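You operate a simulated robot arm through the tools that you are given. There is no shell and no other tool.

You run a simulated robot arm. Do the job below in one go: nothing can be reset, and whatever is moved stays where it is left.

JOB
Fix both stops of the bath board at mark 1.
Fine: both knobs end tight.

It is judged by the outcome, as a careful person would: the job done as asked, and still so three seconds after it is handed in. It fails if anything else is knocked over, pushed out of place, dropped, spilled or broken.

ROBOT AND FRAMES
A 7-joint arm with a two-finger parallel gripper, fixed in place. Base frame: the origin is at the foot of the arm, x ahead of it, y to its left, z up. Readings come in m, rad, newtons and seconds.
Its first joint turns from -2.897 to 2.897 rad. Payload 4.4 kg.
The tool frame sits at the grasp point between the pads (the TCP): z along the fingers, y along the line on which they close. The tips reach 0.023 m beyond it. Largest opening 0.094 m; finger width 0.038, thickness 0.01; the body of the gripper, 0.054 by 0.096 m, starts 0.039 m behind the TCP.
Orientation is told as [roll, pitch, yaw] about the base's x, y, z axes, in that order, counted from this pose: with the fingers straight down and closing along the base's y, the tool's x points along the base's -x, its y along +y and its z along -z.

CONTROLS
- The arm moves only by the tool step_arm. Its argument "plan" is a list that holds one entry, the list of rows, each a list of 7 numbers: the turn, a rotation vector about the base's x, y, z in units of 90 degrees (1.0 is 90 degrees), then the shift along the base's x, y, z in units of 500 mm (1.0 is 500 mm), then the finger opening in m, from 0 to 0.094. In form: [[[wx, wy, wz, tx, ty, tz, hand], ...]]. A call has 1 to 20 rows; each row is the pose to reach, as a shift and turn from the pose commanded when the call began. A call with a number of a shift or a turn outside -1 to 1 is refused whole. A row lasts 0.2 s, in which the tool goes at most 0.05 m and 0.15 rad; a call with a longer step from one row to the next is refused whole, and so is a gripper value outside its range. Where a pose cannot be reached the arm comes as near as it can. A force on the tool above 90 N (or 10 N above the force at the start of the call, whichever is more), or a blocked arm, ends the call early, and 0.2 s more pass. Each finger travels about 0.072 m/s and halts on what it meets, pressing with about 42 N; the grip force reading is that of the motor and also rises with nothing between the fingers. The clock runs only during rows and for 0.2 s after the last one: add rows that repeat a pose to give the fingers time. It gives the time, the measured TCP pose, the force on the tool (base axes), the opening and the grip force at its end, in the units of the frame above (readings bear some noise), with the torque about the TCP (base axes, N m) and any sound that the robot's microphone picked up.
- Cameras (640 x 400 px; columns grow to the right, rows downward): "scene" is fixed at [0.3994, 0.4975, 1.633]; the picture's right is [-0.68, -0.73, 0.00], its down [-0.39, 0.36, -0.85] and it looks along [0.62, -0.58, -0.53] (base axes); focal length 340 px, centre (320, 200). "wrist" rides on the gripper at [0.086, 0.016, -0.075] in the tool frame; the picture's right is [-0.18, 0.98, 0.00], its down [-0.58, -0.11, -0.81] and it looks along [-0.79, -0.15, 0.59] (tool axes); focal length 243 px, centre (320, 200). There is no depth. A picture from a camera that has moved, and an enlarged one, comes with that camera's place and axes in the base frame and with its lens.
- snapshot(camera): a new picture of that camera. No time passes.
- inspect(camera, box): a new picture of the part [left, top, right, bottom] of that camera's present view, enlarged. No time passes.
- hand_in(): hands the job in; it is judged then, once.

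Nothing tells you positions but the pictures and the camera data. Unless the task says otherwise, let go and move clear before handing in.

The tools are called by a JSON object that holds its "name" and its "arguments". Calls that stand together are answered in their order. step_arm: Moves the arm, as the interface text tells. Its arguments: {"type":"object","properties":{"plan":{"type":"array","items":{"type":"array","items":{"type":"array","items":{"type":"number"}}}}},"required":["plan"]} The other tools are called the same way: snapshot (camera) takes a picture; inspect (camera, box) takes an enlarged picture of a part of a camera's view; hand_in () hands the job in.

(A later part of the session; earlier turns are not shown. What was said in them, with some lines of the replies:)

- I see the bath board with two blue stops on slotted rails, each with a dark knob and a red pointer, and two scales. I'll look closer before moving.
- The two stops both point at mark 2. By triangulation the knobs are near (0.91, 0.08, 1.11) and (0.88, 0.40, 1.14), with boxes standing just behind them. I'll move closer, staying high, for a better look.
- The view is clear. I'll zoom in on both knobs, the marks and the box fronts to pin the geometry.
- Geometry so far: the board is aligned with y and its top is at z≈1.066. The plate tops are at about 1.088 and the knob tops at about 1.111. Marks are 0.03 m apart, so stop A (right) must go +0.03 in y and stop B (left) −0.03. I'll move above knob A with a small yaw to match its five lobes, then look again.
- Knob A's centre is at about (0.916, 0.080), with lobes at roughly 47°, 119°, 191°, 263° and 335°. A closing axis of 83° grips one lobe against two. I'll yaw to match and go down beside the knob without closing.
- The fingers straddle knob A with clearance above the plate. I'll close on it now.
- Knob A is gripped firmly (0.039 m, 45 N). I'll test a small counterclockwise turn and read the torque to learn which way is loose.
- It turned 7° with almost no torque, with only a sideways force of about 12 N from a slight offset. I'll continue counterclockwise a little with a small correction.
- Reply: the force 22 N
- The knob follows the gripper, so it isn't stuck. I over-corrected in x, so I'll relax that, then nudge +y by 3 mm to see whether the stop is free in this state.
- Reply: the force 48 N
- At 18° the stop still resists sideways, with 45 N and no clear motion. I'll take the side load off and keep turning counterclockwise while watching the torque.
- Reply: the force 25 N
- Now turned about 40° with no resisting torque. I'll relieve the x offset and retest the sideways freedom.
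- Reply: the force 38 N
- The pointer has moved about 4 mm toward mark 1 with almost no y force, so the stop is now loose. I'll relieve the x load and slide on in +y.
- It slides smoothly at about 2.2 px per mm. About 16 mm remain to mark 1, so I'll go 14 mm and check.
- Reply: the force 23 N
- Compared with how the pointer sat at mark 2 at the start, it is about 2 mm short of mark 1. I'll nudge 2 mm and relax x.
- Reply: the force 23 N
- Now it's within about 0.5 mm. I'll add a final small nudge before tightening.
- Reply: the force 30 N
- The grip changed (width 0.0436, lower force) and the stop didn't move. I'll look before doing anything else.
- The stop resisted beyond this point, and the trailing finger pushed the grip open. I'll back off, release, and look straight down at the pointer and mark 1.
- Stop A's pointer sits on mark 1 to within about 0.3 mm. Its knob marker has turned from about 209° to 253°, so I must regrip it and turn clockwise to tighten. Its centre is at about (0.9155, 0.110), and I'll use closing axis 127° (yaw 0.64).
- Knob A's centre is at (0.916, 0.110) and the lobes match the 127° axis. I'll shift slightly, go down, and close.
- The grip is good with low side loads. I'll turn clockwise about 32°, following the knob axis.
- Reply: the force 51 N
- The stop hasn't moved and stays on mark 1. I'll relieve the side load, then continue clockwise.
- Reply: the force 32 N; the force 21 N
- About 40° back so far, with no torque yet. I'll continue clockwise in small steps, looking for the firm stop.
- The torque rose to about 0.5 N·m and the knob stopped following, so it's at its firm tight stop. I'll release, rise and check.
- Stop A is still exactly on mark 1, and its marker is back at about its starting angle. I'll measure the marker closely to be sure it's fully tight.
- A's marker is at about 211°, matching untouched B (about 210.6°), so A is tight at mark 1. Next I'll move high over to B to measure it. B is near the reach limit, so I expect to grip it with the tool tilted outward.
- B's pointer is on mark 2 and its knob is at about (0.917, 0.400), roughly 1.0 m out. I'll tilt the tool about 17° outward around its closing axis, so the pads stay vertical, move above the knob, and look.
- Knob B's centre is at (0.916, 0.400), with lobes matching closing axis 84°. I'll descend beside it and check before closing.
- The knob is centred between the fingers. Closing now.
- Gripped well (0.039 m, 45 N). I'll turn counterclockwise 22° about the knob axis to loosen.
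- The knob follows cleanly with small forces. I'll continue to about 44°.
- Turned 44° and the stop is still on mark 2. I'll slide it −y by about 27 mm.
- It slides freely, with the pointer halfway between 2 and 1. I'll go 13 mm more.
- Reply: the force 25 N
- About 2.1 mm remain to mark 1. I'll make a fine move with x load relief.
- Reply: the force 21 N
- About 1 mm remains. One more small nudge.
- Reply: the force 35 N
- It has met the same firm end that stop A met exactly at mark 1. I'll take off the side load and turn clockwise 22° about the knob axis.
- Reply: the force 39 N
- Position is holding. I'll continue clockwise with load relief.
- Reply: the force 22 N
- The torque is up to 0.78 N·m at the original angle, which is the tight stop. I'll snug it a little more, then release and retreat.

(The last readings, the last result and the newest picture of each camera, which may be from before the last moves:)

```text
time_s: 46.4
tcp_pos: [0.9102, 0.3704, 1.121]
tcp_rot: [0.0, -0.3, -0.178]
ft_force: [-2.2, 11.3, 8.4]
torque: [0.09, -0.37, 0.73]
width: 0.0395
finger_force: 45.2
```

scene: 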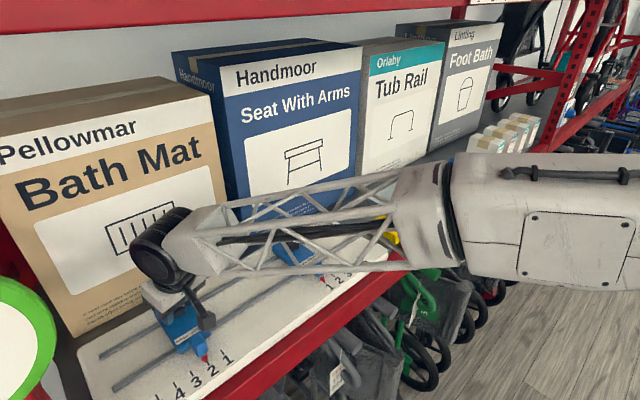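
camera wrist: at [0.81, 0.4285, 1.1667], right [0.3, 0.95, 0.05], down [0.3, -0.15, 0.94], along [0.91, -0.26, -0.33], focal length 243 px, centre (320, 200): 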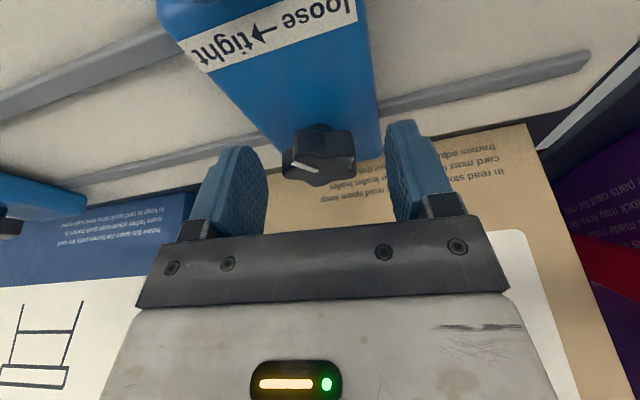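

{"name": "step_arm", "arguments": {"plan": [[[0, 0, 0, 0, 0, 0, 0.05], [0, 0, 0, 0, 0, 0, 0.07], [0, 0, 0, 0, 0, 0, 0.07], [0, 0, 0, 0, 0, 0.03, 0.07], [0, 0, 0, 0, 0, 0.1, 0.07], [0, 0, 0, 0, 0, 0.18, 0.07]]]}}

{"name": "step_arm", "arguments": {"plan": [[[0, 0, 0.05, -0.06, 0, 0.04, 0.07], [0, 0, 0.1, -0.14, -0.01, 0.08, 0.07], [0, 0, 0.11, -0.22, -0.02, 0.12, 0.07], [0, 0, 0.11, -0.3, -0.03, 0.14, 0.07], [0, 0, 0.11, -0.36, -0.04, 0.16, 0.07], [0, 0, 0.11, -0.36, -0.04, 0.16, 0.07]]]}}

{"name": "step_arm", "arguments": {"plan": [[[0, 0.07, 0, 0, 0, 0, 0.07], [0, 0.14, 0, 0, 0, 0, 0.07], [0, 0.19, 0, -0.04, 0, 0, 0.07], [0, 0.19, 0, -0.04, 0, 0, 0.07]]]}}

{"name": "snapshot", "arguments": {"camera": "wrist"}}

{"name": "snapshot", "arguments": {"camera": "scene"}}

```text
time_s: 47.8
tcp_pos: [0.9094, 0.37, 1.2092]
tcp_rot: [-0.001, -0.3, -0.178]
ft_force: [-0.8, 0.0, -0.8]
torque: [0.01, -0.01, -0.03]
width: 0.07
finger_force: 0.0
```

```text
time_s: 49.2
tcp_pos: [0.7293, 0.352, 1.29]
tcp_rot: [0.0, -0.3, -0.006]
ft_force: [-0.4, 0.2, -0.4]
torque: [-0.02, 0.03, 0.01]
width: 0.0698
finger_force: 0.0
```

```text
time_s: 50.2
tcp_pos: [0.7113, 0.3521, 1.2923]
tcp_rot: [-0.003, -0.001, -0.005]
ft_force: [-0.2, -0.1, -0.4]
torque: [-0.02, 0.01, -0.02]
width: 0.0698
finger_force: 0.0
```

```text
taken
camera wrist: at [0.6244, 0.3673, 1.3664], right [0.19, 0.98, 0.0], down [0.58, -0.11, 0.81], along [0.79, -0.15, -0.59], focal length 243 px, centre (320, 200)
```

wrist: 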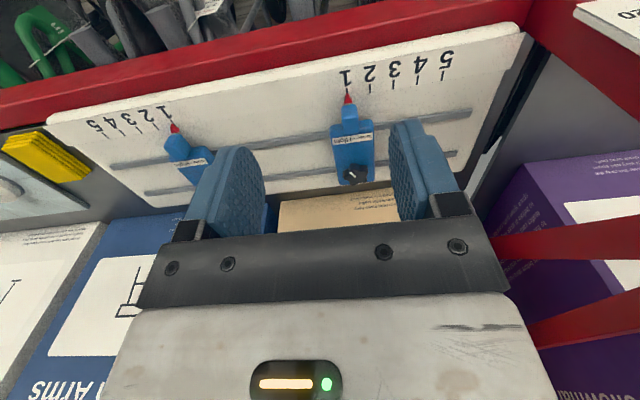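

```text
taken
```

scene: 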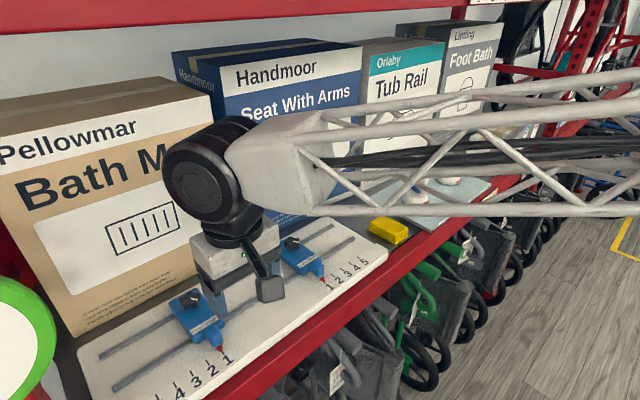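

{"name": "inspect", "arguments": {"camera": "wrist", "box": [315, 75, 379, 115]}}

{"name": "inspect", "arguments": {"camera": "wrist", "box": [320, 150, 384, 190]}}

{"name": "inspect", "arguments": {"camera": "scene", "box": [175, 288, 207, 308]}}

{"name": "inspect", "arguments": {"camera": "scene", "box": [278, 230, 374, 290]}}

```text
10.00 times, centred on (347, 95) of wrist
camera zoom: at [0.6244, 0.3673, 1.3664], right [0.19, 0.98, 0.0], down [0.58, -0.11, 0.81], along [0.79, -0.15, -0.59], focal length 2426 px, centre (50, 1250)
```

zoom: 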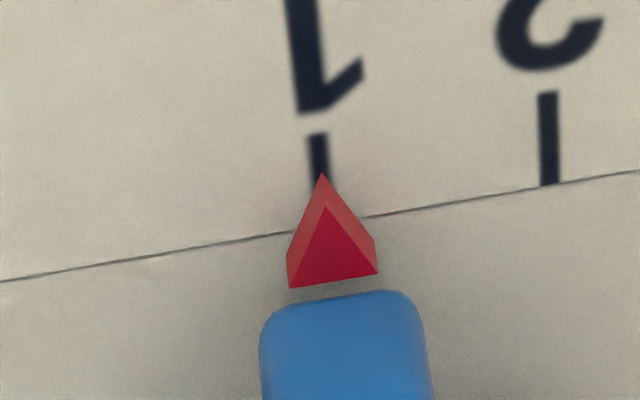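

```text
10.00 times, centred on (352, 170) of wrist
camera zoom: at [0.6244, 0.3673, 1.3664], right [0.19, 0.98, 0.0], down [0.58, -0.11, 0.81], along [0.79, -0.15, -0.59], focal length 2426 px, centre (0, 500)
```

zoom: 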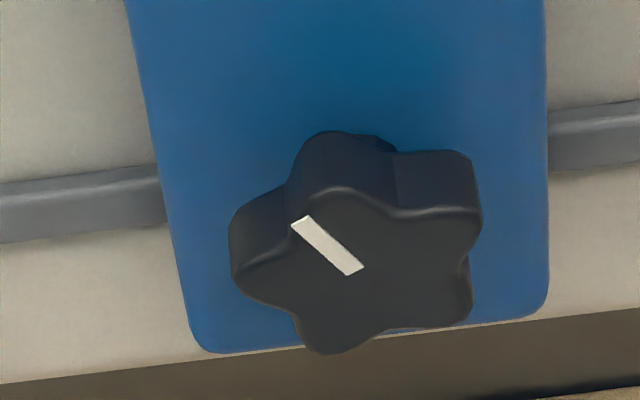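

```text
16.00 times, centred on (191, 298) of scene
camera zoom: at [0.3994, 0.4975, 1.633], right [-0.68, -0.73, 0.0], down [-0.39, 0.36, -0.85], along [0.62, -0.58, -0.53], focal length 5432 px, centre (2384, -1368)
```

zoom: 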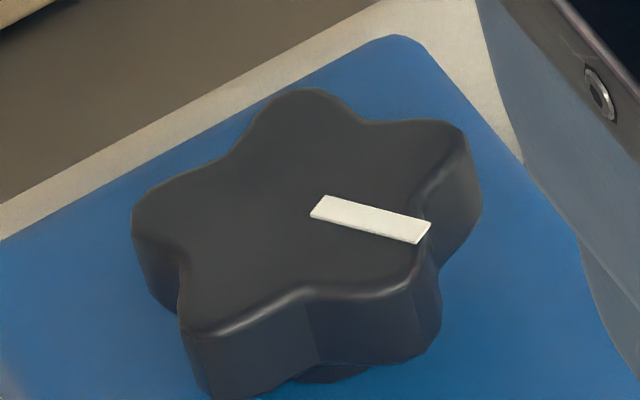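

```text
6.67 times, centred on (326, 260) of scene
camera zoom: at [0.3994, 0.4975, 1.633], right [-0.68, -0.73, 0.0], down [-0.39, 0.36, -0.85], along [0.62, -0.58, -0.53], focal length 2263 px, centre (280, -200)
```

zoom: 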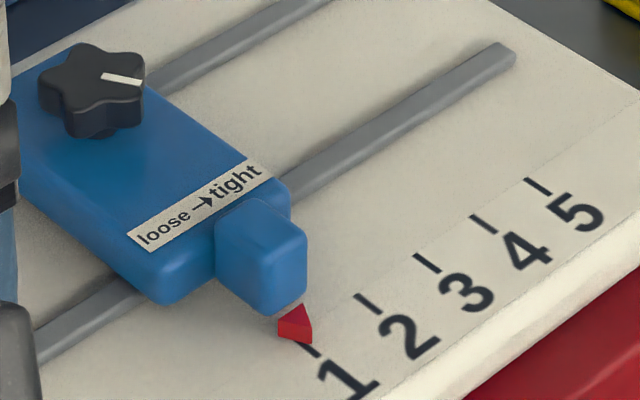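

Both pointers sit on mark 1 (B within about 0.4 mm), and both markers are back at the tight angle of about 211°. I'll move the arm well clear and take a last look.

{"name": "step_arm", "arguments": {"plan": [[[0, 0, 0, -0.02, -0.04, 0.06, 0.07], [0, 0, 0, -0.05, -0.1, 0.12, 0.07], [0, 0, 0, -0.08, -0.17, 0.18, 0.07], [0, 0, 0, -0.11, -0.25, 0.22, 0.07], [0, 0, 0, -0.13, -0.33, 0.25, 0.07], [0, 0, 0, -0.13, -0.42, 0.25, 0.07], [0, 0, 0, -0.13, -0.5, 0.25, 0.07], [0, 0, 0, -0.13, -0.58, 0.25, 0.07], [0, 0, 0, -0.13, -0.66, 0.25, 0.07], [0, 0, 0, -0.13, -0.74, 0.25, 0.07], [0, 0, 0, -0.13, -0.74, 0.25, 0.07]]]}}

{"name": "snapshot", "arguments": {"camera": "scene"}}

{"name": "inspect", "arguments": {"camera": "scene", "box": [100, 220, 390, 400]}}

```text
time_s: 52.6
tcp_pos: [0.644, -0.0183, 1.4146]
tcp_rot: [-0.002, -0.001, -0.005]
ft_force: [-0.1, 0.2, 1.0]
torque: [-0.01, -0.01, -0.02]
width: 0.0701
finger_force: 0.0
```

```text
taken
```

scene: 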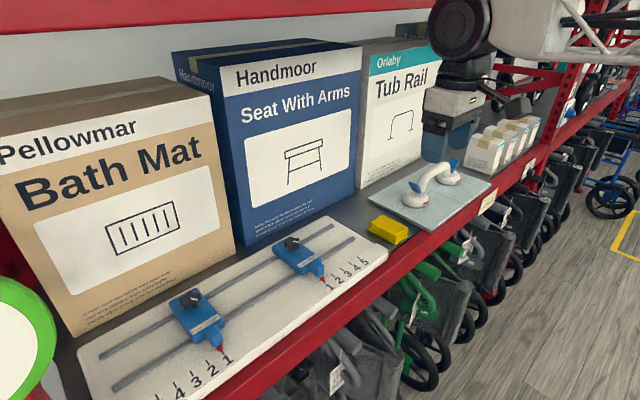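

```text
2.21 times, centred on (245, 310) of scene
camera zoom: at [0.3994, 0.4975, 1.633], right [-0.68, -0.73, 0.0], down [-0.39, 0.36, -0.85], along [0.62, -0.58, -0.53], focal length 749 px, centre (486, -43)
```

zoom: 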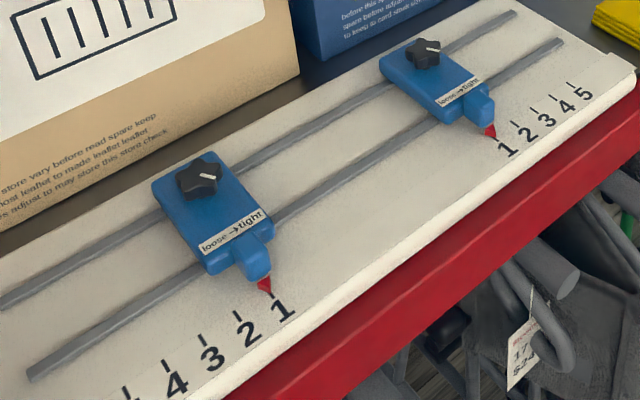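

Both stops point at mark 1, both knobs are tight, nothing else has moved, and the arm is clear. Handing in.

{"name": "hand_in", "arguments": {}}

```text
The job is handed in.
```

Both stops of the bath board are now fixed at mark 1, with both knobs turned back to their tight stop.

- **Position:** the pointer of the right stop is within about 0.3 mm of its mark 1, and the left within about 0.4 mm. I checked each with the wrist camera after letting go of the knob.
- **Tightness:** I turned each knob clockwise until it met firm resistance, about 0.6 N·m on the right and 0.8 N·m on the left. Both knob markers ended at about the angle they started from. I did not push the stops sideways afterwards to test the hold.
- **Surroundings:** in the last pictures the boxes, sponges and other items are where they were, and the arm is clear of the shelf.

The right knob slipped slightly in the grip as it reached its stop, so it got a little less torque than the left.
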